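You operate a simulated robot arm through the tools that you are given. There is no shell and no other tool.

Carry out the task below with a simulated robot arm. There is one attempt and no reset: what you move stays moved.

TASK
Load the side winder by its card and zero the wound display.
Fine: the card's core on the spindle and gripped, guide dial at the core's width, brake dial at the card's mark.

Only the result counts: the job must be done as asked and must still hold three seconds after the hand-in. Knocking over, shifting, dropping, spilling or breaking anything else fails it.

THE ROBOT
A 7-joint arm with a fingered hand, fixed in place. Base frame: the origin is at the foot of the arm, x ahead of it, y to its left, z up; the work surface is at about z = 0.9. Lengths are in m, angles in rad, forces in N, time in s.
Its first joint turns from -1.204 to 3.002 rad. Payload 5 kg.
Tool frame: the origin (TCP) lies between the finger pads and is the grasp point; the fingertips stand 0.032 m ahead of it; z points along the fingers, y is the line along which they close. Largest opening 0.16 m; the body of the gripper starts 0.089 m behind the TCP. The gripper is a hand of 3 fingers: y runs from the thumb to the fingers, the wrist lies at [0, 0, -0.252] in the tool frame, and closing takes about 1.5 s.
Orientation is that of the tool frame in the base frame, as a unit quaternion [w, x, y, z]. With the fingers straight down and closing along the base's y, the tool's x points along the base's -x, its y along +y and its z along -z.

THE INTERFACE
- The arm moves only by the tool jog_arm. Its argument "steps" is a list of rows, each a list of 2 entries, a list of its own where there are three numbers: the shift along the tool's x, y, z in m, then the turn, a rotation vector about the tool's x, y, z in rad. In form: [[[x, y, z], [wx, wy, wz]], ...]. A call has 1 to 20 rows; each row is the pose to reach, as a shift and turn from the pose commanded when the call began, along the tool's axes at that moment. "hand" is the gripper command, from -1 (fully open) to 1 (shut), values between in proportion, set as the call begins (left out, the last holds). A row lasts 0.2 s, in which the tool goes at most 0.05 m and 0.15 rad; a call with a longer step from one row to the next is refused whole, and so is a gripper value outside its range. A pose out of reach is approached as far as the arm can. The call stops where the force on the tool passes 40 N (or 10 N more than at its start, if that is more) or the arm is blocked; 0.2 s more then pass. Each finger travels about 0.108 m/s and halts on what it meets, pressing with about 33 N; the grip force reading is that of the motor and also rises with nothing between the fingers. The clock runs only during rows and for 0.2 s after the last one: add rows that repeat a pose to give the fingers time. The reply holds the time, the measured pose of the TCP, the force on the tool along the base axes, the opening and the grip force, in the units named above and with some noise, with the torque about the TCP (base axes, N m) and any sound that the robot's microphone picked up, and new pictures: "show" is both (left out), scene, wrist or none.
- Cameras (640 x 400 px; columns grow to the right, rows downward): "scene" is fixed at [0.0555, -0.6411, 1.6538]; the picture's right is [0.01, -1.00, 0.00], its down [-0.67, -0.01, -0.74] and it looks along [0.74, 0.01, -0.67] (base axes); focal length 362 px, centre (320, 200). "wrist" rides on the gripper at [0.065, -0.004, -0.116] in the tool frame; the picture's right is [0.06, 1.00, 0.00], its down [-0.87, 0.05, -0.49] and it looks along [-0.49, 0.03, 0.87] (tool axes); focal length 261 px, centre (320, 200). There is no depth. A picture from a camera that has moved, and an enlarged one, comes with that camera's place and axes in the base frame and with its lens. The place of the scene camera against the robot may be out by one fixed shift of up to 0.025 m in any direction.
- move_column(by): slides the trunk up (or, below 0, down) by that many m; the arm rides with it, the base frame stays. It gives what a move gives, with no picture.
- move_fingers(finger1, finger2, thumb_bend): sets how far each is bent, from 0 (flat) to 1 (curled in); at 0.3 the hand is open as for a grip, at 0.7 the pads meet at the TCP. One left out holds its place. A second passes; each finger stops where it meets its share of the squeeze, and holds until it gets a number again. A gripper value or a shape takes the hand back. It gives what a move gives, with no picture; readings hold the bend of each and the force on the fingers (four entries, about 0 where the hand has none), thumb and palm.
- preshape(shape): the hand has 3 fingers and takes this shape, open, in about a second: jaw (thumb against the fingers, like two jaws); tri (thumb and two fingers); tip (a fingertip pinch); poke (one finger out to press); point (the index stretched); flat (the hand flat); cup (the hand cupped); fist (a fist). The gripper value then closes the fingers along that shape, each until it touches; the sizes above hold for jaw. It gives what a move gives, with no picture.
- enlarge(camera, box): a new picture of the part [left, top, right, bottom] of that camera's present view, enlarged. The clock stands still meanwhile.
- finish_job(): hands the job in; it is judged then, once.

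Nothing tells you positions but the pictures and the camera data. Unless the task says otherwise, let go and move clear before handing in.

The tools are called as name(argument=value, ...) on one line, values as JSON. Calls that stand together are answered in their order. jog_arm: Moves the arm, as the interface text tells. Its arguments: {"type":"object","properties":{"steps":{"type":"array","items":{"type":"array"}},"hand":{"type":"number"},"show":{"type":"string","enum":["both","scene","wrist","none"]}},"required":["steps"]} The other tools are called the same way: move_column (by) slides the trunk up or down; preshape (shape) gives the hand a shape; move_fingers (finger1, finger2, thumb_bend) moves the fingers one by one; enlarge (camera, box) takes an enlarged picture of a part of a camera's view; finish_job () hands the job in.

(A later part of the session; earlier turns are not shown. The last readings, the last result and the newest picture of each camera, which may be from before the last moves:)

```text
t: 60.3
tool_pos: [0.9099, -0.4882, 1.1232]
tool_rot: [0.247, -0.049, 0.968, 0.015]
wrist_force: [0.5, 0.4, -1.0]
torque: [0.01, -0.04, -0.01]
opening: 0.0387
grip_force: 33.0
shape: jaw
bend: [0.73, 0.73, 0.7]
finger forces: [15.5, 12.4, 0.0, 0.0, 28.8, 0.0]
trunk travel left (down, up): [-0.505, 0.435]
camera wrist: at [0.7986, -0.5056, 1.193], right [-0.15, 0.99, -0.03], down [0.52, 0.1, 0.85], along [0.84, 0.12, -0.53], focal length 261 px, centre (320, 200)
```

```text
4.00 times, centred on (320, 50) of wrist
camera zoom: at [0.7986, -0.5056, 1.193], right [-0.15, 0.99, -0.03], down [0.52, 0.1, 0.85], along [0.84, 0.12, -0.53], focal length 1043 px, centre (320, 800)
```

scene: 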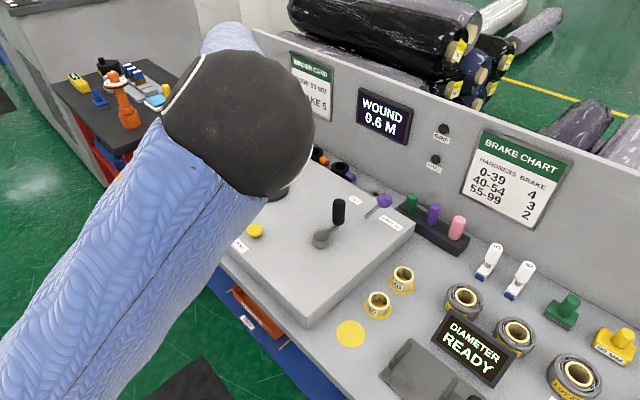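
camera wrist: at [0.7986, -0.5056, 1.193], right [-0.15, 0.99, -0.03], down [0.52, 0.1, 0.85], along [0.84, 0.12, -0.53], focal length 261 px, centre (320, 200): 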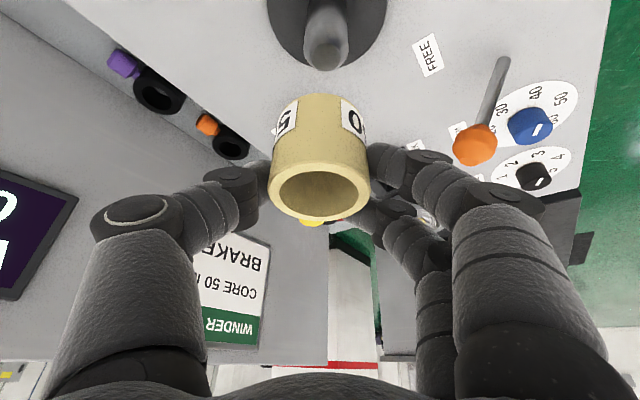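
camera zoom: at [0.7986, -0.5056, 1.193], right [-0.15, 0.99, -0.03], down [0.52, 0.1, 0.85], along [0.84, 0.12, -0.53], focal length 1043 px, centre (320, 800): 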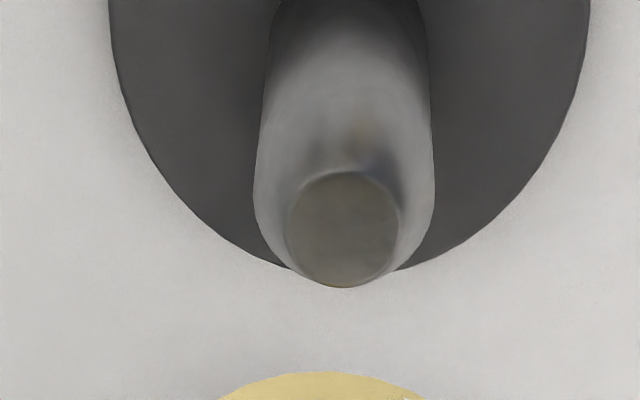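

Aligned to within ~2–3 mm; I'll apply the small correction and descend to just above the spindle tip.

jog_arm(steps=[[[0.0016, 0.0018, -0.0008], [0, 0, 0]], [[0.0128, 0.0018, 0.0197], [0, 0, 0]], [[0.0241, 0.0018, 0.0401], [0, 0, 0]], [[0.0353, 0.0018, 0.0606], [0, 0, 0]], [[0.0353, 0.0018, 0.0606], [0, 0, 0]], [[0.0353, 0.0018, 0.0606], [0, 0, 0]]], show="wrist")

enlarge(camera="wrist", box=[240, 60, 400, 240])

```text
t: 61.7
tool_pos: [0.9074, -0.4866, 1.0542]
tool_rot: [0.248, -0.049, 0.968, 0.014]
wrist_force: [0.3, -0.3, -2.0]
torque: [0.04, -0.01, -0.03]
opening: 0.0389
grip_force: 33.0
shape: jaw
bend: [0.73, 0.73, 0.7]
finger forces: [15.5, 12.4, 0.0, 0.0, 28.6, 0.1]
trunk travel left (down, up): [-0.505, 0.435]
camera wrist: at [0.7962, -0.5033, 1.1248], right [-0.15, 0.99, -0.03], down [0.52, 0.1, 0.85], along [0.84, 0.12, -0.53], focal length 261 px, centre (320, 200)
```

wrist: 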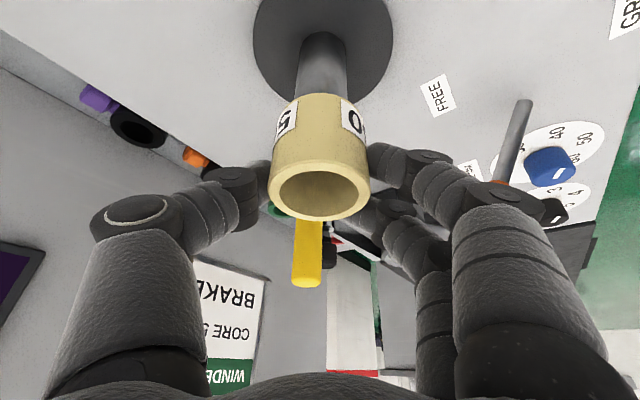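

```text
2.22 times, centred on (320, 150) of wrist
camera zoom: at [0.7962, -0.5033, 1.1248], right [-0.15, 0.99, -0.03], down [0.52, 0.1, 0.85], along [0.84, 0.12, -0.53], focal length 579 px, centre (320, 311)
```

zoom: 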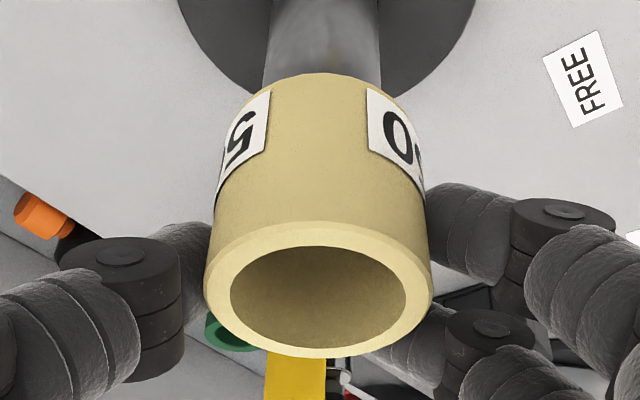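

Visually the core is directly over the shaft. Descending slowly onto the tapered tip, watching forces.

jog_arm(steps=[[[0.0024, -0.001, 0.0044], [0, 0, 0]], [[0.0048, -0.001, 0.0088], [0, 0, 0]], [[0.0072, -0.001, 0.0132], [0, 0, 0]], [[0.0096, -0.001, 0.0175], [0, 0, 0]], [[0.012, -0.001, 0.0219], [0, 0, 0]], [[0.012, -0.001, 0.0219], [0, 0, 0]]], show="wrist")

```text
t: 63.1
tool_pos: [0.9065, -0.4855, 1.0269]
tool_rot: [0.248, -0.048, 0.968, 0.014]
wrist_force: [3.0, -3.5, 6.3]
torque: [-0.28, -0.32, -0.03]
opening: 0.0391
grip_force: 33.3
shape: jaw
bend: [0.73, 0.73, 0.71]
finger forces: [14.8, 12.8, 0.1, 0.0, 32.7, 0.0]
trunk travel left (down, up): [-0.505, 0.435]
camera wrist: at [0.7957, -0.5028, 1.0976], right [-0.15, 0.99, -0.03], down [0.52, 0.1, 0.85], along [0.84, 0.12, -0.53], focal length 261 px, centre (320, 200)
```

wrist: 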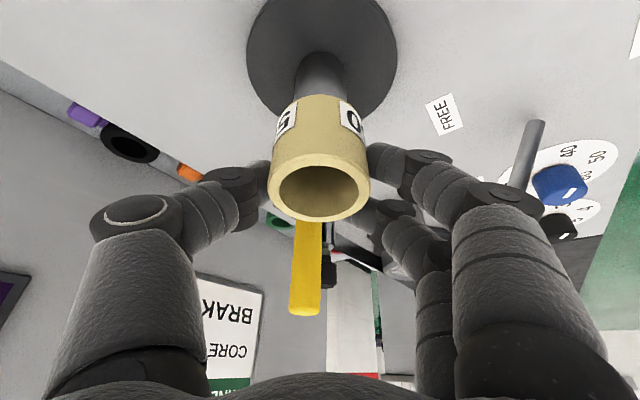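

The bore has entered the taper; light side force says to shift slightly +x, −y. Correcting and continuing down.

jog_arm(steps=[[[-0.0012, -0.0016, 0.0006], [0, 0, 0]], [[-0.0012, -0.0016, 0.0006], [0, 0, 0]], [[0.0, -0.0016, 0.0028], [0, 0, 0]], [[0.0012, -0.0016, 0.005], [0, 0, 0]], [[0.0012, -0.0016, 0.005], [0, 0, 0]]], show="none")

```text
t: 64.3
tool_pos: [0.9096, -0.486, 1.0213]
tool_rot: [0.247, -0.049, 0.968, 0.015]
wrist_force: [3.7, 0.4, 0.3]
torque: [0.02, -0.14, 0.04]
opening: 0.0389
grip_force: 33.4
shape: jaw
bend: [0.73, 0.73, 0.71]
finger forces: [16.3, 13.4, 0.0, 0.0, 30.1, 0.1]
trunk travel left (down, up): [-0.505, 0.435]
```

jog_arm(steps=[[[-0.0011, 0, 0.0006], [0, 0, 0]], [[0.0013, 0, 0.005], [0, 0, 0]], [[0.0037, 0, 0.0094], [0, 0, 0]], [[0.0061, 0, 0.0138], [0, 0, 0]], [[0.0061, 0, 0.0138], [0, 0, 0]]], show="none")

```text
t: 65.5
tool_pos: [0.9108, -0.4872, 1.0059]
tool_rot: [0.247, -0.049, 0.968, 0.013]
wrist_force: [0.4, 0.4, -1.2]
torque: [0.0, -0.01, -0.01]
opening: 0.0392
grip_force: 33.5
shape: jaw
bend: [0.73, 0.73, 0.71]
finger forces: [16.7, 13.8, 0.1, 0.0, 29.8, 0.1]
trunk travel left (down, up): [-0.505, 0.435]
```

Sliding freely on the spindle now. Continuing down until the core seats on the disc.

jog_arm(steps=[[[0.0024, 0, 0.0044], [0, 0, 0]], [[0.0048, 0, 0.0088], [0, 0, 0]], [[0.0072, 0, 0.0132], [0, 0, 0]], [[0.0096, 0, 0.0175], [0, 0, 0]], [[0.0108, 0, 0.0197], [0, 0, 0]], [[0.0108, 0, 0.0197], [0, 0, 0]]], show="wrist")

```text
t: 66.9
tool_pos: [0.9117, -0.4856, 0.9851]
tool_rot: [0.248, -0.049, 0.967, 0.014]
wrist_force: [19.5, 0.8, 5.0]
torque: [0.02, -0.27, 0.05]
opening: 0.039
grip_force: 33.0
shape: jaw
bend: [0.73, 0.73, 0.71]
finger forces: [16.7, 18.7, 0.0, 0.0, 32.3, 0.1]
trunk travel left (down, up): [-0.505, 0.435]
camera wrist: at [0.8007, -0.5032, 1.0551], right [-0.16, 0.99, -0.03], down [0.52, 0.1, 0.85], along [0.84, 0.12, -0.53], focal length 261 px, centre (320, 200)
```

wrist: 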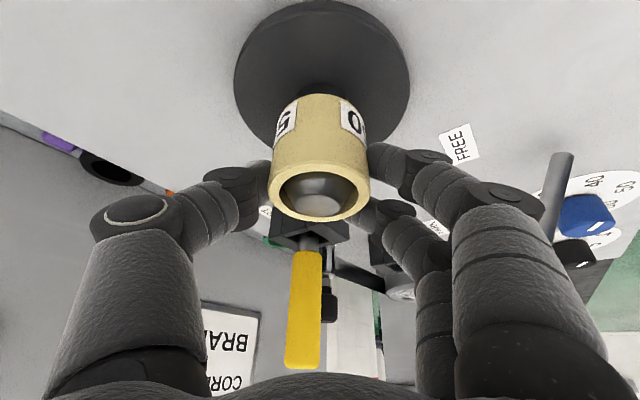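

There's a 19 N sideways push in +x. I'll zoom to see how the shaft sits in the bore before correcting.

enlarge(camera="wrist", box=[250, 80, 390, 240])

```text
2.50 times, centred on (320, 160) of wrist
camera zoom: at [0.8007, -0.5032, 1.0551], right [-0.16, 0.99, -0.03], down [0.52, 0.1, 0.85], along [0.84, 0.12, -0.53], focal length 652 px, centre (320, 300)
```

zoom: 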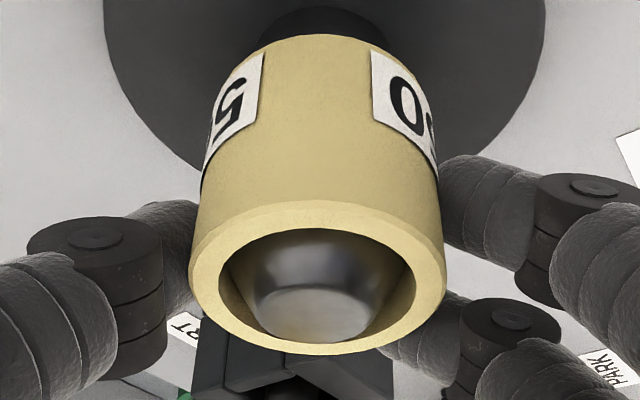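

jog_arm(steps=[[[-0.001, 0, 0.0005], [0, 0, 0]], [[-0.0018, 0, 0.001], [0, 0, 0]], [[-0.0018, 0, 0.001], [0, 0, 0]]], show="none")

```text
t: 67.7
tool_pos: [0.914, -0.4865, 0.9832]
tool_rot: [0.246, -0.048, 0.968, 0.014]
wrist_force: [8.4, 0.8, 2.2]
torque: [-0.03, -0.14, 0.05]
opening: 0.039
grip_force: 32.5
shape: jaw
bend: [0.73, 0.73, 0.71]
finger forces: [17.2, 15.7, 0.0, 0.0, 30.1, 0.0]
trunk travel left (down, up): [-0.505, 0.435]
```

Moving +x relieves it. A little more, then continue down.

jog_arm(steps=[[[-0.0013, 0, 0.0007], [0, 0, 0]], [[-0.0013, 0, 0.0007], [0, 0, 0]], [[-0.0003, 0, 0.0025], [0, 0, 0]], [[0.0007, 0, 0.0042], [0, 0, 0]], [[0.0017, 0, 0.006], [0, 0, 0]], [[0.0017, 0, 0.006], [0, 0, 0]]], show="none")

```text
t: 69.1
tool_pos: [0.9132, -0.4878, 0.9782]
tool_rot: [0.248, -0.049, 0.967, 0.014]
wrist_force: [-1.7, -0.2, -0.8]
torque: [0.01, 0.11, -0.04]
opening: 0.0386
grip_force: 33.0
shape: jaw
bend: [0.73, 0.73, 0.71]
finger forces: [17.2, 13.6, 0.1, 0.0, 29.2, 0.0]
trunk travel left (down, up): [-0.505, 0.435]
```

jog_arm(steps=[[[0.001, 0, 0.0018], [0, 0, 0]], [[0.0019, 0, 0.0035], [0, 0, 0]], [[0.0029, 0, 0.0053], [0, 0, 0]], [[0.0038, 0, 0.007], [0, 0, 0]], [[0.0038, 0, 0.007], [0, 0, 0]]], show="wrist")

enlarge(camera="wrist", box=[250, 60, 390, 220])

```text
t: 70.3
tool_pos: [0.9139, -0.4862, 0.9699]
tool_rot: [0.248, -0.049, 0.968, 0.014]
wrist_force: [-1.7, 1.0, 0.7]
torque: [0.05, 0.13, 0.01]
opening: 0.0385
grip_force: 33.0
shape: jaw
bend: [0.73, 0.73, 0.71]
finger forces: [17.8, 14.0, 0.1, 0.1, 28.9, 0.0]
trunk travel left (down, up): [-0.505, 0.435]
camera wrist: at [0.8026, -0.5041, 1.0412], right [-0.15, 0.99, -0.03], down [0.52, 0.1, 0.85], along [0.84, 0.12, -0.53], focal length 261 px, centre (320, 200)
```

wrist: 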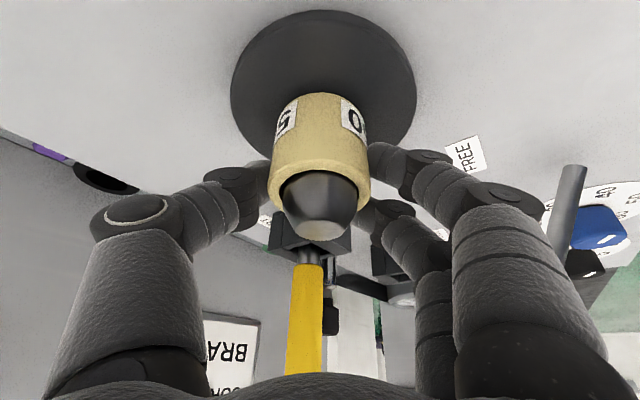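

```text
2.50 times, centred on (320, 140) of wrist
camera zoom: at [0.8026, -0.5041, 1.0412], right [-0.15, 0.99, -0.03], down [0.52, 0.1, 0.85], along [0.84, 0.12, -0.53], focal length 652 px, centre (320, 350)
```

zoom: 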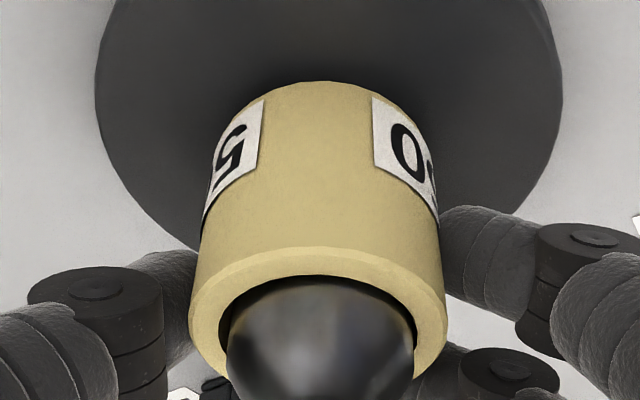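

The core is nearly down on the disc. Continuing in 2 mm steps to contact.

jog_arm(steps=[[[0.001, 0, 0.0018], [0, 0, 0]], [[0.0019, 0, 0.0035], [0, 0, 0]], [[0.0029, 0, 0.0053], [0, 0, 0]], [[0.0038, 0, 0.007], [0, 0, 0]], [[0.0038, 0, 0.007], [0, 0, 0]]], show="wrist")

```text
t: 71.5
tool_pos: [0.9148, -0.4856, 0.9651]
tool_rot: [0.249, -0.049, 0.967, 0.014]
wrist_force: [4.6, -1.8, 10.1]
torque: [-0.01, 0.04, -0.01]
opening: 0.0389
grip_force: 33.0
shape: jaw
bend: [0.74, 0.73, 0.71]
finger forces: [19.2, 16.5, 0.0, 0.0, 32.7, 0.1]
trunk travel left (down, up): [-0.505, 0.435]
camera wrist: at [0.8032, -0.5031, 1.0346], right [-0.15, 0.99, -0.03], down [0.52, 0.1, 0.85], along [0.84, 0.12, -0.53], focal length 261 px, centre (320, 200)
```

wrist: 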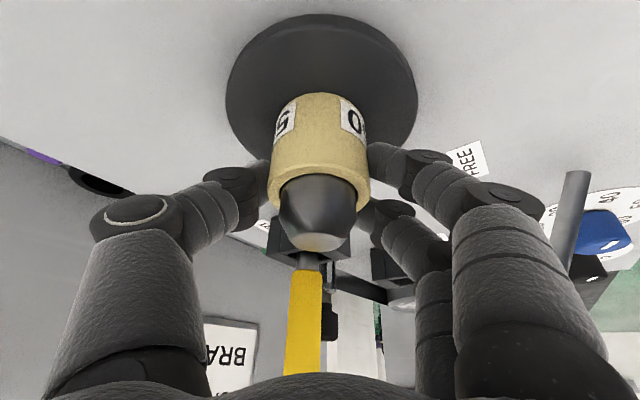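

The core is seated on the disc (10 N vertical contact). Releasing it.

jog_arm(steps=[[[-0.001, 0, -0.0018], [0, 0, 0]], [[-0.001, 0, -0.0018], [0, 0, 0]], [[-0.001, 0, -0.0018], [0, 0, 0]], [[-0.001, 0, -0.0018], [0, 0, 0]], [[-0.001, 0, -0.0018], [0, 0, 0]]], hand=0, show="wrist")

```text
t: 72.7
tool_pos: [0.9139, -0.486, 0.9656]
tool_rot: [0.247, -0.048, 0.968, 0.013]
wrist_force: [0.0, -0.8, -0.1]
torque: [-0.07, 0.01, 0.02]
opening: 0.0792
grip_force: 0.1
shape: jaw
bend: [0.72, 0.72, 0.7]
finger forces: [0.1, 0.0, 0.0, 0.1, 0.0, 0.1]
trunk travel left (down, up): [-0.505, 0.435]
camera wrist: at [0.8028, -0.5034, 1.0352], right [-0.15, 0.99, -0.03], down [0.52, 0.1, 0.85], along [0.84, 0.12, -0.53], focal length 261 px, centre (320, 200)
```

wrist: 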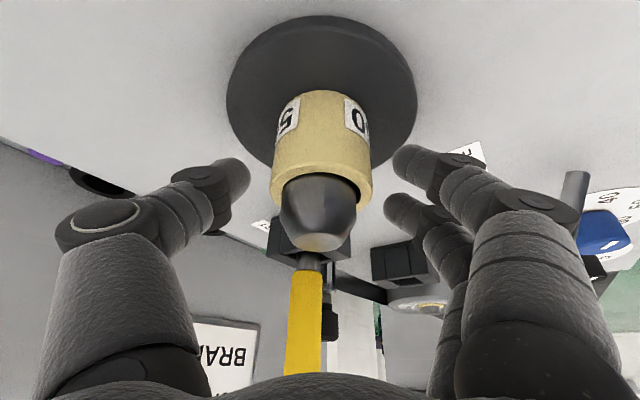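

The core sits on the spindle. Lifting the open hand straight up and clear.

jog_arm(steps=[[[-0.0144, 0, -0.0263], [0, 0, 0]], [[-0.0289, 0, -0.0526], [0, 0, 0]], [[-0.0481, 0, -0.0877], [0, 0, 0]], [[-0.0674, 0, -0.1227], [0, 0, 0]], [[-0.077, 0, -0.1403], [0, 0, 0]], [[-0.077, 0, -0.1403], [0, 0, 0]]], show="both")

```text
t: 74.1
tool_pos: [0.9131, -0.4878, 1.1272]
tool_rot: [0.247, -0.048, 0.968, 0.014]
wrist_force: [0.0, 0.3, -0.1]
torque: [0.0, 0.0, 0.01]
opening: 0.0794
grip_force: 0.1
shape: jaw
bend: [0.72, 0.72, 0.7]
finger forces: [0.0, 0.1, 0.1, 0.1, 0.0, 0.0]
trunk travel left (down, up): [-0.505, 0.435]
camera wrist: at [0.803, -0.5049, 1.1975], right [-0.15, 0.99, -0.03], down [0.52, 0.1, 0.85], along [0.84, 0.12, -0.53], focal length 261 px, centre (320, 200)
```

scene: 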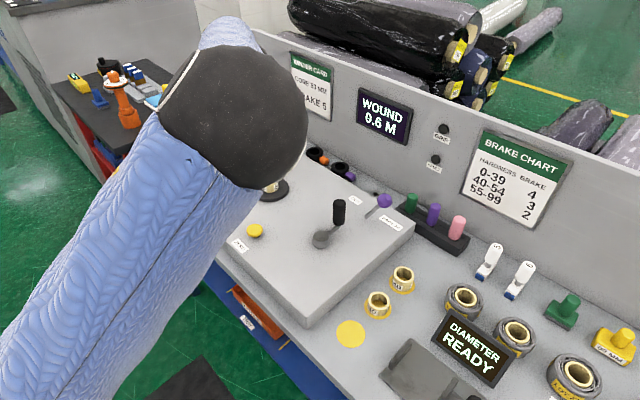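
wrist: 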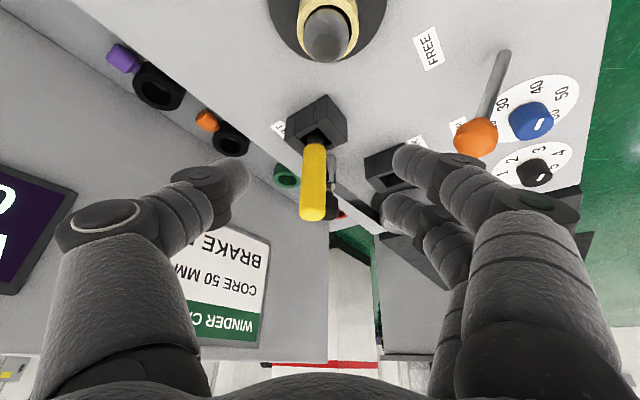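

The core is on the spindle. Now to the dials: moving high over the lever to hover near the blue guide knob with azimuth ≈0.9.

jog_arm(steps=[[[-0.0126, 0.0359, 0.0069], [-0.055, 0, -0.1002]], [[-0.0251, 0.0718, 0.0138], [-0.11, 0, -0.2004]], [[-0.0377, 0.1077, 0.0207], [-0.165, 0, -0.3006]], [[-0.0503, 0.1436, 0.0276], [-0.22, 0, -0.4007]], [[-0.0629, 0.1795, 0.0345], [-0.275, 0, -0.5009]], [[-0.0754, 0.2154, 0.0414], [-0.33, 0, -0.6011]], [[-0.088, 0.2513, 0.0483], [-0.385, 0, -0.7013]], [[-0.088, 0.2513, 0.0483], [-0.385, 0, -0.7013]]], show="both")

```text
t: 75.9
tool_pos: [0.9883, -0.229, 1.1268]
tool_rot: [0.223, -0.422, 0.872, 0.109]
wrist_force: [-1.2, 0.4, 0.8]
torque: [0.02, -0.05, -0.02]
opening: 0.0794
grip_force: 0.0
shape: jaw
bend: [0.72, 0.72, 0.7]
finger forces: [0.0, 0.1, 0.0, 0.1, 0.0, 0.0]
trunk travel left (down, up): [-0.505, 0.435]
camera wrist: at [0.9209, -0.322, 1.1972], right [-0.82, 0.58, -0.03], down [0.28, 0.44, 0.85], along [0.5, 0.69, -0.52], focal length 261 px, centre (320, 200)
```

scene: 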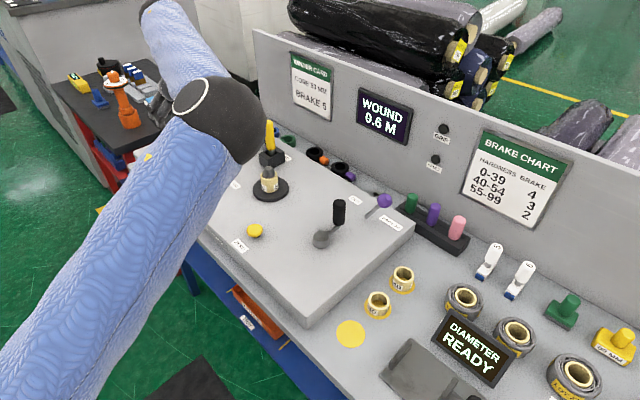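
wrist: 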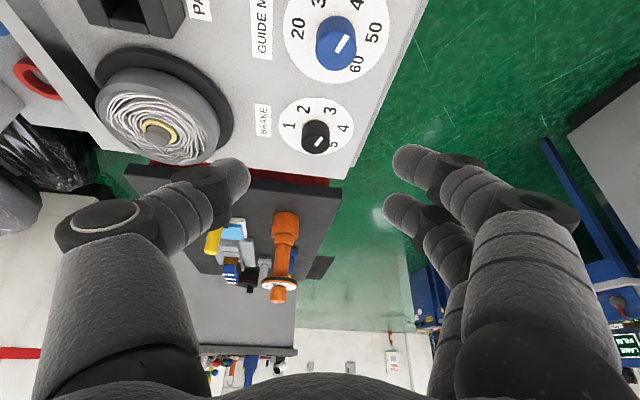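

enlarge(camera="wrist", box=[270, 0, 400, 160])

```text
2.50 times, centred on (335, 80) of wrist
camera zoom: at [0.9209, -0.322, 1.1972], right [-0.82, 0.58, -0.03], down [0.28, 0.44, 0.85], along [0.5, 0.69, -0.52], focal length 652 px, centre (282, 500)
```

zoom: 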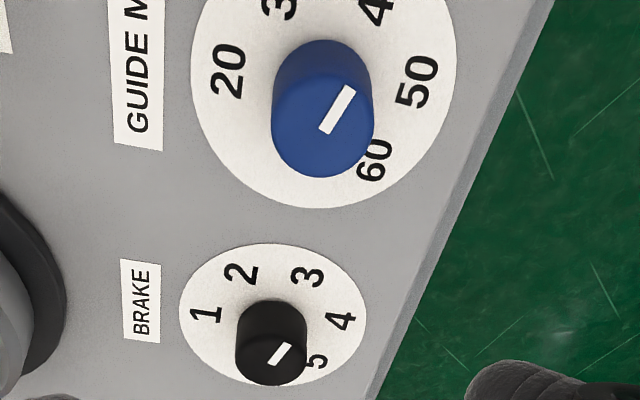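

Guide knob axis refined to about (0.9955,-0.2005), top z≈0.935. Lowering toward it and checking the centring.

jog_arm(steps=[[[0.0071, 0.0043, 0.033], [0, 0, 0]], [[0.0143, 0.0087, 0.066], [0, 0, 0]], [[0.0214, 0.013, 0.0989], [0, 0, 0]], [[0.0214, 0.013, 0.0989], [0, 0, 0]]], show="wrist")

enlarge(camera="wrist", box=[240, 20, 420, 180])

```text
t: 76.9
tool_pos: [0.997, -0.1965, 1.0265]
tool_rot: [0.224, -0.422, 0.871, 0.11]
wrist_force: [-0.4, -0.1, 0.6]
torque: [-0.01, -0.01, 0.0]
opening: 0.0796
grip_force: 0.0
shape: jaw
bend: [0.72, 0.72, 0.7]
finger forces: [0.1, 0.0, 0.0, 0.0, 0.0, 0.0]
trunk travel left (down, up): [-0.505, 0.435]
camera wrist: at [0.9311, -0.2885, 1.0965], right [-0.82, 0.58, -0.03], down [0.28, 0.44, 0.85], along [0.5, 0.69, -0.53], focal length 261 px, centre (320, 200)
```

wrist: 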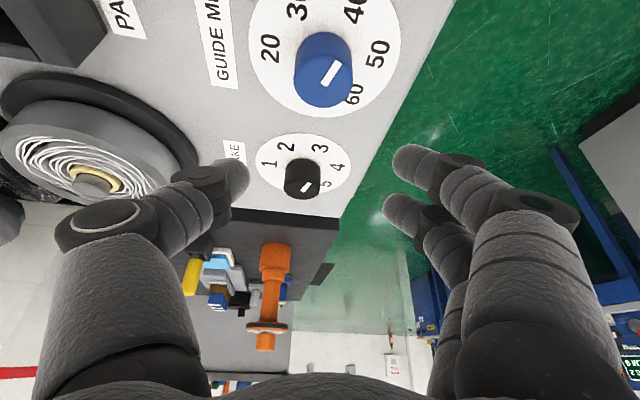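

```text
2.50 times, centred on (330, 100) of wrist
camera zoom: at [0.9311, -0.2885, 1.0965], right [-0.82, 0.58, -0.03], down [0.28, 0.44, 0.85], along [0.5, 0.69, -0.53], focal length 652 px, centre (295, 450)
```

zoom: 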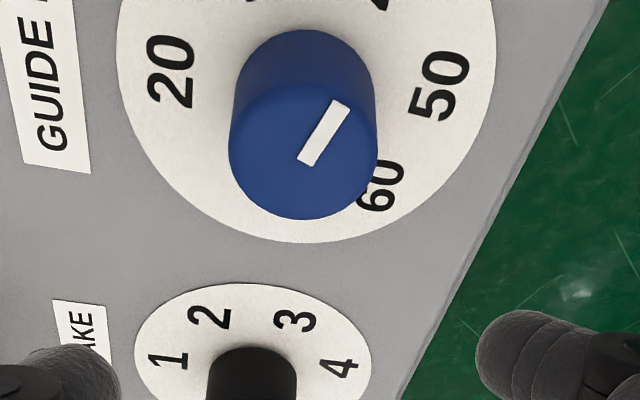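

Knob centre is about 5 mm nearer than the TCP, so I'll correct, set azimuth 1.0 and descend so the fingertips straddle the knob just above the panel.

jog_arm(steps=[[[0.0015, 0.0002, -0.0019], [-0.048, 0, -0.0877]], [[0.014, 0.0002, 0.0193], [-0.048, 0, -0.0877]], [[0.0265, 0.0002, 0.0406], [-0.048, 0, -0.0877]], [[0.0391, 0.0002, 0.0618], [-0.048, 0, -0.0877]], [[0.0391, 0.0002, 0.0618], [-0.048, 0, -0.0877]]], show="wrist")

enlarge(camera="wrist", box=[230, 80, 430, 260])

```text
t: 78.1
tool_pos: [0.9931, -0.1999, 0.9535]
tool_rot: [0.219, -0.464, 0.85, 0.121]
wrist_force: [1.3, -0.1, -0.4]
torque: [-0.03, 0.0, -0.02]
opening: 0.0796
grip_force: 0.0
shape: jaw
bend: [0.72, 0.72, 0.7]
finger forces: [0.0, 0.1, 0.1, 0.0, 0.1, 0.1]
trunk travel left (down, up): [-0.505, 0.435]
camera wrist: at [0.9373, -0.2985, 1.0228], right [-0.87, 0.49, -0.03], down [0.24, 0.47, 0.85], along [0.43, 0.73, -0.53], focal length 261 px, centre (320, 200)
```

wrist: 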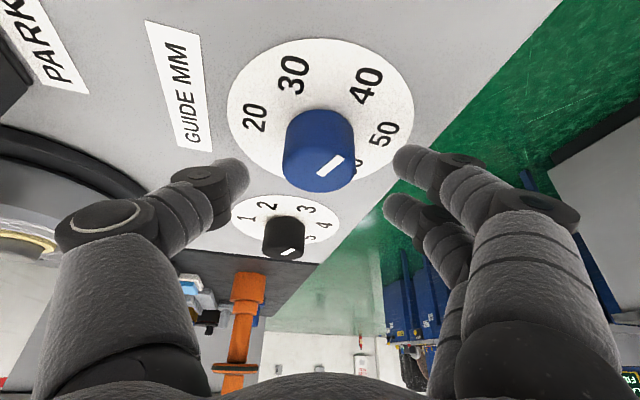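

```text
2.22 times, centred on (330, 170) of wrist
camera zoom: at [0.9373, -0.2985, 1.0228], right [-0.87, 0.49, -0.03], down [0.24, 0.47, 0.85], along [0.43, 0.73, -0.53], focal length 579 px, centre (298, 267)
```

zoom: 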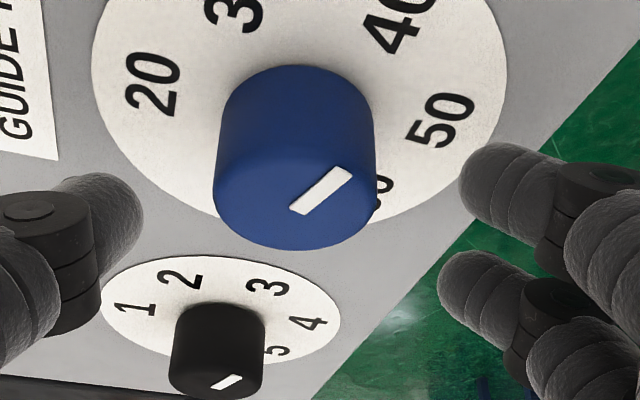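

The knob is between the fingers without contact. Small 3 mm correction, then close on it.

jog_arm(steps=[[[0.0026, -0.0008, -0.0014], [0, 0, 0]], [[0.0026, -0.0008, -0.0014], [0, 0, 0]]], show="none")

jog_arm(steps=[[[0, 0, 0], [0, 0, 0]], [[0, 0, 0], [0, 0, 0]], [[0, 0, 0], [0, 0, 0]], [[0, 0, 0], [0, 0, 0]], [[0, 0, 0], [0, 0, 0]], [[0, 0, 0], [0, 0, 0]]], hand=1, show="wrist")

```text
t: 78.7
tool_pos: [0.9924, -0.2021, 0.9522]
tool_rot: [0.218, -0.464, 0.85, 0.121]
wrist_force: [0.4, 0.3, 0.1]
torque: [-0.02, 0.0, -0.02]
opening: 0.0795
grip_force: 0.0
shape: jaw
bend: [0.72, 0.72, 0.7]
finger forces: [0.1, 0.0, 0.1, 0.0, 0.1, 0.1]
trunk travel left (down, up): [-0.505, 0.435]
```

```text
t: 80.1
tool_pos: [0.9922, -0.2031, 0.9522]
tool_rot: [0.219, -0.465, 0.849, 0.121]
wrist_force: [2.9, 0.1, 4.0]
torque: [0.32, -0.01, 0.02]
opening: 0.029
grip_force: 33.7
shape: jaw
bend: [0.73, 0.72, 0.7]
finger forces: [14.3, 21.7, 0.1, 0.0, 28.2, 0.0]
trunk travel left (down, up): [-0.505, 0.435]
camera wrist: at [0.9358, -0.301, 1.0239], right [-0.87, 0.49, -0.03], down [0.24, 0.47, 0.85], along [0.43, 0.73, -0.53], focal length 261 px, centre (320, 200)
```

wrist: 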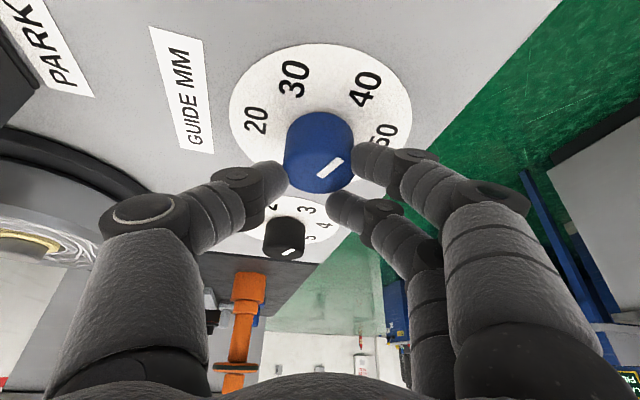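

Gripped. Twisting clockwise by 0.55 rad about the vertical.

jog_arm(steps=[[[0, 0, 0], [0.0527, 0, 0.0965]], [[0, 0, 0], [0.1055, 0, 0.1931]], [[0, 0, 0], [0.1582, 0, 0.2896]], [[0, 0, 0], [0.211, 0, 0.3862]], [[0, 0, 0], [0.2637, 0, 0.4827]], [[0, 0, 0], [0.2637, 0, 0.4827]]], show="wrist")

```text
t: 81.5
tool_pos: [0.9923, -0.2023, 0.9552]
tool_rot: [0.241, -0.215, 0.945, 0.057]
wrist_force: [-9.0, 6.5, -6.4]
torque: [0.45, 0.28, 0.08]
opening: 0.0269
grip_force: 33.1
shape: jaw
bend: [0.72, 0.72, 0.7]
finger forces: [18.6, 18.9, 0.0, 0.0, 18.7, 0.0]
trunk travel left (down, up): [-0.505, 0.435]
camera wrist: at [0.8928, -0.2559, 1.0253], right [-0.48, 0.87, -0.03], down [0.45, 0.27, 0.85], along [0.75, 0.4, -0.53], focal length 261 px, centre (320, 200)
```

wrist: 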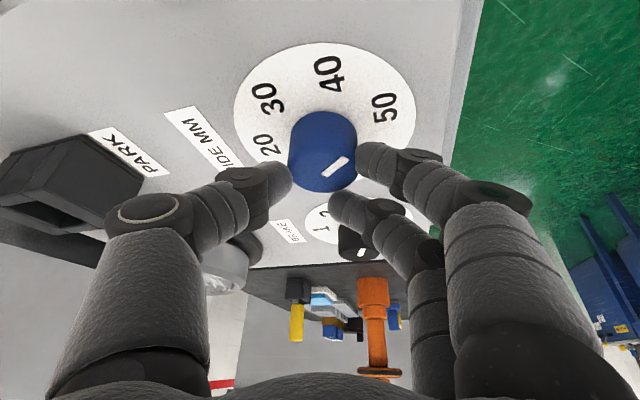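

enlarge(camera="wrist", box=[220, 30, 430, 210])

```text
2.22 times, centred on (325, 120) of wrist
camera zoom: at [0.8928, -0.2559, 1.0253], right [-0.48, 0.87, -0.03], down [0.45, 0.27, 0.85], along [0.75, 0.4, -0.53], focal length 579 px, centre (309, 378)
```

zoom: 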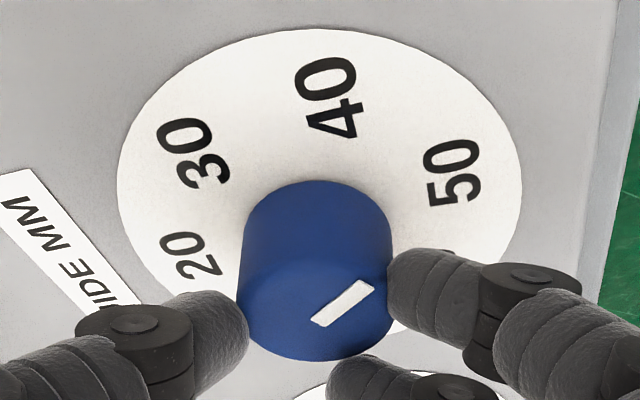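

The knob turned with the hand; the pointer is now about two-thirds of the way from 40 to 50. I'll open, rotate back, and regrip for the remainder.

jog_arm(steps=[[[0, 0, 0], [0, 0, 0]], [[0, 0, 0], [0, 0, 0]], [[0, 0, 0], [0, 0, 0]], [[0, 0, 0], [0, 0, 0]]], hand=0, show="none")

jog_arm(steps=[[[0, 0, 0], [-0.0527, 0, -0.0965]], [[0, 0, 0], [-0.1055, 0, -0.1931]], [[0, 0, 0], [-0.1582, 0, -0.2896]], [[0, 0, 0], [-0.211, 0, -0.3862]], [[0, 0, 0], [-0.2637, 0, -0.4827]], [[0, 0, 0], [-0.2637, 0, -0.4827]]], show="wrist")

enlarge(camera="wrist", box=[220, 30, 430, 210])

```text
t: 82.5
tool_pos: [0.9918, -0.2029, 0.9549]
tool_rot: [0.242, -0.216, 0.944, 0.057]
wrist_force: [-0.1, -0.6, -0.4]
torque: [-0.02, 0.0, 0.0]
opening: 0.0794
grip_force: 0.1
shape: jaw
bend: [0.72, 0.72, 0.7]
finger forces: [0.1, 0.1, 0.0, 0.0, 0.0, 0.1]
trunk travel left (down, up): [-0.505, 0.435]
```

```text
t: 83.9
tool_pos: [0.9922, -0.2024, 0.9564]
tool_rot: [0.218, -0.465, 0.85, 0.121]
wrist_force: [-0.3, -0.2, 0.4]
torque: [0.0, -0.02, 0.0]
opening: 0.0794
grip_force: 0.1
shape: jaw
bend: [0.72, 0.72, 0.7]
finger forces: [0.1, 0.1, 0.1, 0.1, 0.0, 0.0]
trunk travel left (down, up): [-0.505, 0.435]
camera wrist: at [0.9355, -0.3012, 1.0262], right [-0.87, 0.49, -0.03], down [0.24, 0.47, 0.85], along [0.43, 0.73, -0.53], focal length 261 px, centre (320, 200)
```

wrist: 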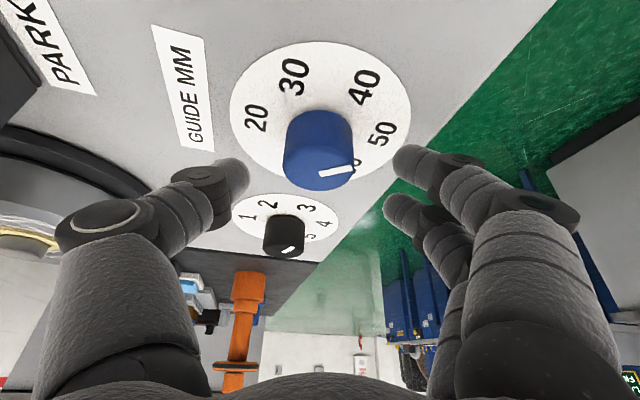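

```text
2.22 times, centred on (325, 120) of wrist
camera zoom: at [0.9355, -0.3012, 1.0262], right [-0.87, 0.49, -0.03], down [0.24, 0.47, 0.85], along [0.43, 0.73, -0.53], focal length 579 px, centre (309, 378)
```

zoom: 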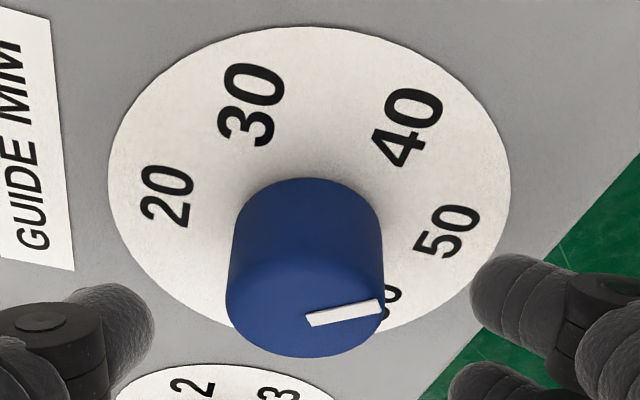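

Pointer measures ~170.5° with 50 at ~149–150°, so about 0.37 rad remains. Regripping and twisting that amount.

jog_arm(steps=[[[0, 0, 0], [0, 0, 0]], [[0, 0, 0], [0, 0, 0]], [[0, 0, 0], [0, 0, 0]], [[0, 0, 0], [0, 0, 0]], [[0, 0, 0], [0, 0, 0]]], hand=1, show="none")

jog_arm(steps=[[[0, 0, 0], [0.0479, 0, 0.0878]], [[0, 0, 0], [0.0959, 0, 0.1755]], [[0, 0, 0], [0.1343, 0, 0.2457]], [[0, 0, 0], [0.1774, 0, 0.3247]], [[0, 0, 0], [0.1774, 0, 0.3247]]], show="wrist")

enlarge(camera="wrist", box=[220, 30, 430, 210])

```text
t: 85.1
tool_pos: [0.993, -0.2022, 0.955]
tool_rot: [0.218, -0.465, 0.849, 0.121]
wrist_force: [2.6, 2.0, 1.8]
torque: [0.12, -0.08, -0.02]
opening: 0.025
grip_force: 32.5
shape: jaw
bend: [0.73, 0.69, 0.7]
finger forces: [14.9, 14.4, 0.1, 0.0, 24.7, 0.0]
trunk travel left (down, up): [-0.505, 0.435]
```

```text
t: 86.3
tool_pos: [0.9917, -0.2011, 0.9566]
tool_rot: [0.236, -0.299, 0.921, 0.079]
wrist_force: [-0.7, 8.0, 3.3]
torque: [0.33, -0.01, 0.07]
opening: 0.024
grip_force: 32.7
shape: jaw
bend: [0.73, 0.69, 0.7]
finger forces: [18.9, 17.5, 0.0, 0.0, 21.4, 0.0]
trunk travel left (down, up): [-0.505, 0.435]
camera wrist: at [0.9039, -0.2724, 1.0266], right [-0.63, 0.77, -0.03], down [0.39, 0.35, 0.85], along [0.67, 0.53, -0.53], focal length 261 px, centre (320, 200)
```

wrist: 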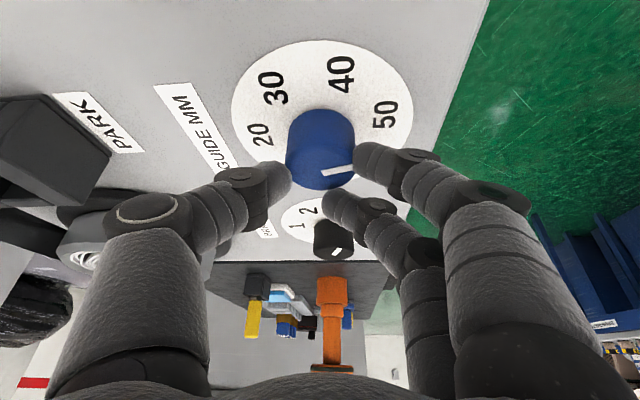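

```text
2.22 times, centred on (325, 120) of wrist
camera zoom: at [0.9039, -0.2724, 1.0266], right [-0.63, 0.77, -0.03], down [0.39, 0.35, 0.85], along [0.67, 0.53, -0.53], focal length 579 px, centre (309, 378)
```

zoom: 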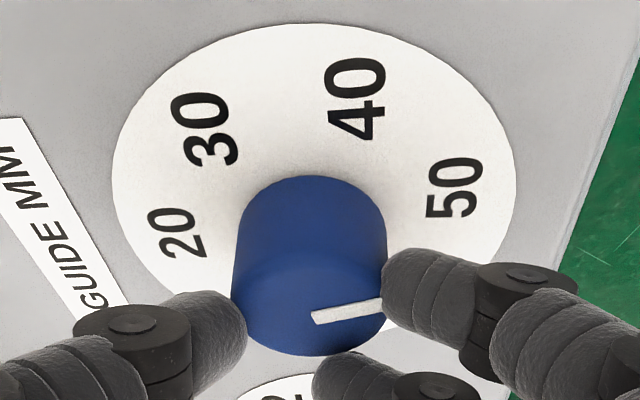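

The pointer now reads ~151° and "50" lies at ~151–152°, so it is right on 50. Releasing and lifting to verify from a clearer view.

jog_arm(steps=[[[0, 0, 0], [0, 0, 0]], [[0, 0, 0], [0, 0, 0]], [[0, 0, 0], [0, 0, 0]], [[0, 0, 0], [0, 0, 0]]], hand=0, show="none")

jog_arm(steps=[[[-0.0145, 0, -0.0263], [0, 0, 0]], [[-0.0289, 0, -0.0526], [0, 0, 0]], [[-0.0434, 0, -0.0789], [0, 0, 0]], [[-0.0578, 0, -0.1051], [0, 0, 0]], [[-0.0723, 0, -0.1314], [0, 0, 0]], [[-0.0723, 0, -0.1314], [0, 0, 0]]], show="wrist")

enlarge(camera="wrist", box=[260, 0, 400, 120])

```text
t: 87.3
tool_pos: [0.9933, -0.2035, 0.9558]
tool_rot: [0.235, -0.3, 0.921, 0.078]
wrist_force: [-0.1, 0.2, -1.1]
torque: [0.0, -0.03, 0.01]
opening: 0.0793
grip_force: 0.0
shape: jaw
bend: [0.72, 0.72, 0.7]
finger forces: [0.0, 0.0, 0.1, 0.1, 0.1, 0.0]
trunk travel left (down, up): [-0.505, 0.435]
```

```text
t: 88.7
tool_pos: [0.9915, -0.205, 1.1051]
tool_rot: [0.236, -0.3, 0.921, 0.079]
wrist_force: [0.3, -0.6, 0.8]
torque: [-0.03, 0.02, 0.0]
opening: 0.0794
grip_force: 0.1
shape: jaw
bend: [0.72, 0.72, 0.7]
finger forces: [0.1, 0.0, 0.0, 0.0, 0.1, 0.0]
trunk travel left (down, up): [-0.505, 0.435]
camera wrist: at [0.9044, -0.2759, 1.1753], right [-0.63, 0.77, -0.03], down [0.39, 0.35, 0.85], along [0.67, 0.53, -0.53], focal length 261 px, centre (320, 200)
```

wrist: 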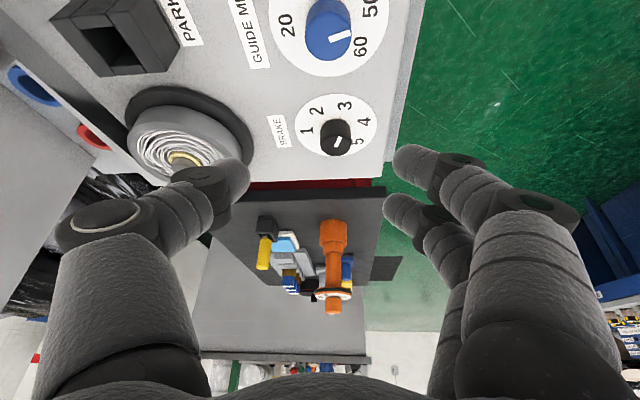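

```text
3.33 times, centred on (330, 60) of wrist
camera zoom: at [0.9044, -0.2759, 1.1753], right [-0.63, 0.77, -0.03], down [0.39, 0.35, 0.85], along [0.67, 0.53, -0.53], focal length 869 px, centre (287, 667)
```

zoom: 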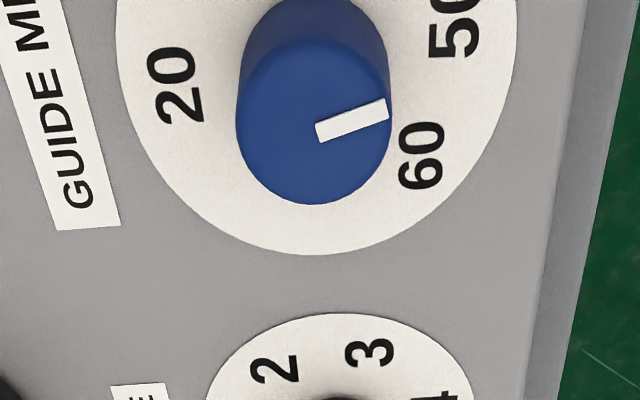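

The pointer reads close to 50 but possibly a few degrees short. I'll back the camera off so the whole dial is visible and measure it properly.

jog_arm(steps=[[[0.02, 0, -0.02], [0, 0, 0]], [[0.04, 0, -0.04], [0, 0, 0]], [[0.0526, 0, -0.05], [0, 0, 0]], [[0.0526, 0, -0.05], [0, 0, 0]]], show="none")

enlarge(camera="wrist", box=[260, 0, 420, 120])

enlarge(camera="scene", box=[145, 135, 215, 190])

```text
t: 89.7
tool_pos: [0.936, -0.2452, 1.1237]
tool_rot: [0.236, -0.3, 0.921, 0.079]
wrist_force: [0.2, -0.4, 0.3]
torque: [0.0, 0.0, -0.01]
opening: 0.0791
grip_force: 0.1
shape: jaw
bend: [0.72, 0.72, 0.7]
finger forces: [0.1, 0.0, 0.0, 0.0, 0.2, 0.0]
trunk travel left (down, up): [-0.505, 0.435]
```

```text
3.33 times, centred on (340, 60) of wrist
camera zoom: at [0.8481, -0.3163, 1.194], right [-0.63, 0.77, -0.03], down [0.39, 0.35, 0.85], along [0.67, 0.53, -0.53], focal length 869 px, centre (253, 667)
```

zoom: 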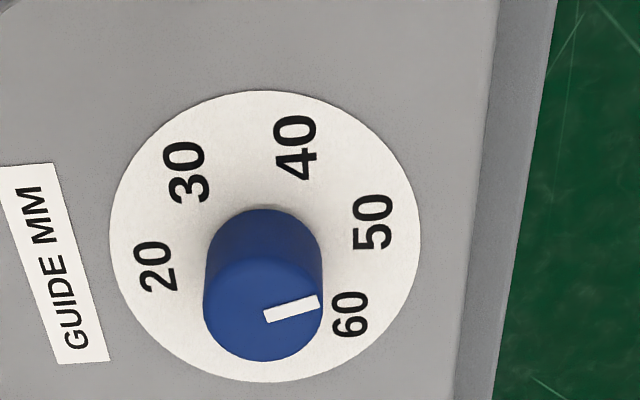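

```text
7.27 times, centred on (180, 162) of scene
camera zoom: at [0.0555, -0.6411, 1.6538], right [0.01, -1.0, 0.0], down [-0.67, -0.01, -0.74], along [0.74, 0.01, -0.67], focal length 2634 px, centre (1338, 473)
```

zoom: 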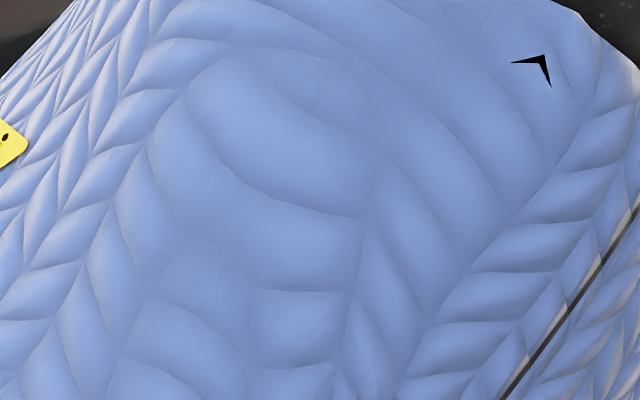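

The blue guide pointer is at 149.7° with "50" at 150°, so it is set. Next the black brake knob at about (1.086,-0.11), using more tilt for reach.

jog_arm(steps=[[[-0.0293, 0.0046, 0.0275], [0, -0.04, 0]], [[-0.0586, 0.0092, 0.0551], [0, -0.08, 0]], [[-0.0879, 0.0138, 0.0826], [0, -0.12, 0]], [[-0.1172, 0.0184, 0.1102], [0, -0.16, 0]], [[-0.1465, 0.023, 0.1377], [0, -0.2, 0]], [[-0.1465, 0.023, 0.1377], [0, -0.2, 0]]], show="both")

```text
t: 91.1
tool_pos: [1.0556, -0.1348, 1.0739]
tool_rot: [0.328, -0.29, 0.892, 0.109]
wrist_force: [-0.2, 0.4, 0.2]
torque: [0.05, 0.0, 0.01]
opening: 0.0793
grip_force: 0.1
shape: jaw
bend: [0.72, 0.72, 0.7]
finger forces: [0.1, 0.0, 0.0, 0.0, 0.1, 0.1]
out of reach, approached as far as the arm can: row 4, 5, 6
trunk travel left (down, up): [-0.505, 0.435]
camera wrist: at [0.9571, -0.2132, 1.1202], right [-0.63, 0.78, -0.04], down [0.25, 0.24, 0.94], along [0.74, 0.58, -0.35], focal length 261 px, centre (320, 200)
```

scene: 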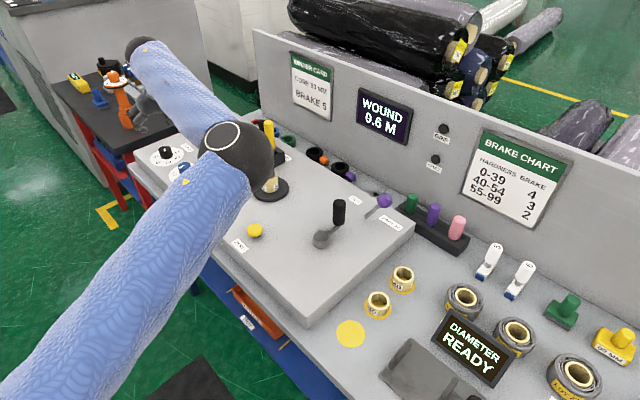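
wrist: 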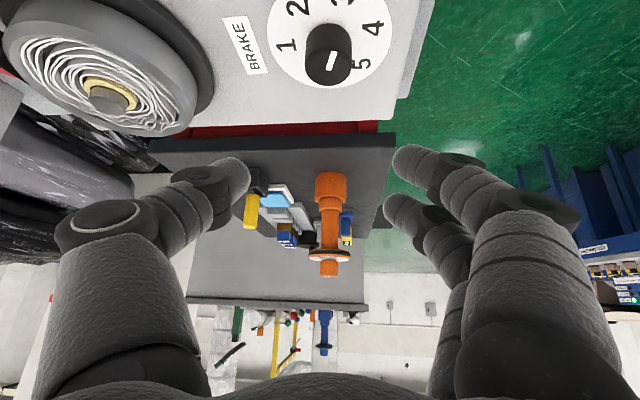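

The limit appears again ~3 cm short. The forearm overshoots and folds back, which wastes reach; I'll test whether rolling the tool lets the wrist unfold, at a safe height.

jog_arm(steps=[[[0, 0, -0.04], [0, 0, 0.14]], [[0, 0, -0.06], [0, 0, 0.28]], [[0, 0, -0.06], [0, 0, 0.42]], [[0, 0, -0.06], [0, 0, 0.56]], [[0, 0, -0.06], [0, 0, 0.7]], [[0, 0, -0.06], [0, 0, 0.84]], [[0, 0, -0.06], [0, 0, 0.98]], [[0, 0, -0.06], [0, 0, 1.12]], [[0, 0, -0.06], [0, 0, 1.26]], [[0, 0, -0.06], [0, 0, 1.4]], [[0, 0, -0.06], [0, 0, 1.4]]], show="scene")

```text
t: 93.5
tool_pos: [1.0231, -0.1593, 1.1185]
tool_rot: [0.179, 0.353, 0.87, 0.294]
wrist_force: [0.3, -0.3, -1.9]
torque: [-0.05, 0.02, 0.02]
opening: 0.0798
grip_force: 0.2
shape: jaw
bend: [0.72, 0.72, 0.7]
finger forces: [0.0, 0.1, 0.0, 0.0, 0.0, 0.1]
trunk travel left (down, up): [-0.505, 0.435]
```

scene: 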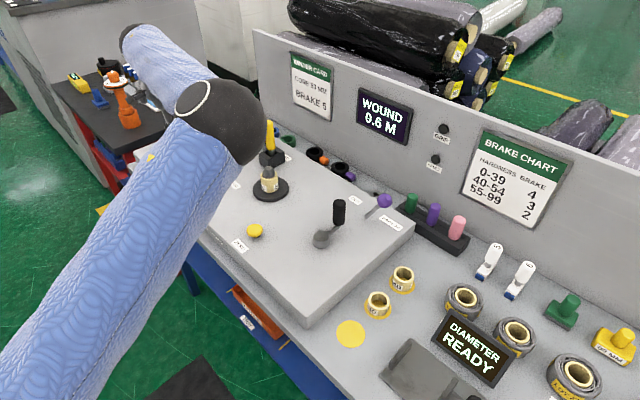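

jog_arm(steps=[[[0, 0, 0], [0, 0, 0.14]], [[0, 0, 0], [0, 0, 0.28]], [[0, 0, 0], [0, 0, 0.42]], [[0, 0, 0], [0, 0, 0.56]], [[0, 0, 0], [0, 0, 0.7]], [[0, 0, 0], [0, 0, 0.84]], [[0, 0, 0], [0, 0, 0.98]], [[0, 0, 0], [0, 0, 1.12]], [[0, 0, 0], [0, 0, 1.26]], [[0, 0, 0], [0, 0, 1.4]], [[0, 0, 0], [0, 0, 1.54]], [[0, 0, 0], [0, 0, 1.68]], [[0, 0, 0], [0, 0, 1.82]], [[0, 0, 0], [0, 0, 1.82]]], show="scene")

```text
t: 96.5
tool_pos: [1.0885, -0.2947, 1.1786]
tool_rot: [-0.115, 0.897, 0.295, 0.309]
wrist_force: [-0.8, 0.0, 0.1]
torque: [0.01, -0.01, -0.01]
opening: 0.0801
grip_force: 0.0
shape: jaw
bend: [0.72, 0.72, 0.7]
finger forces: [0.0, 0.0, 0.0, 0.0, 0.1, 0.1]
out of reach, approached as far as the arm can: row 10, 11, 12, 13, 14
trunk travel left (down, up): [-0.505, 0.435]
```

scene: 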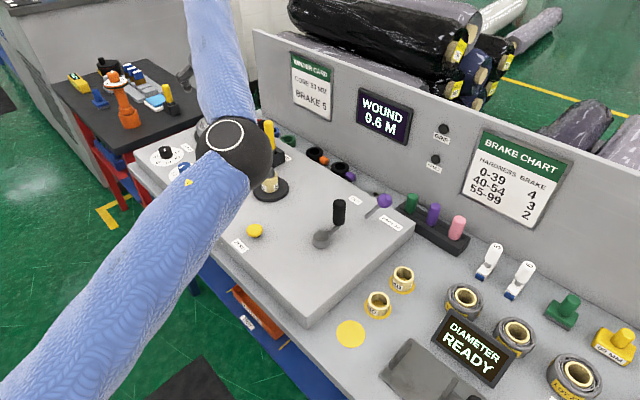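

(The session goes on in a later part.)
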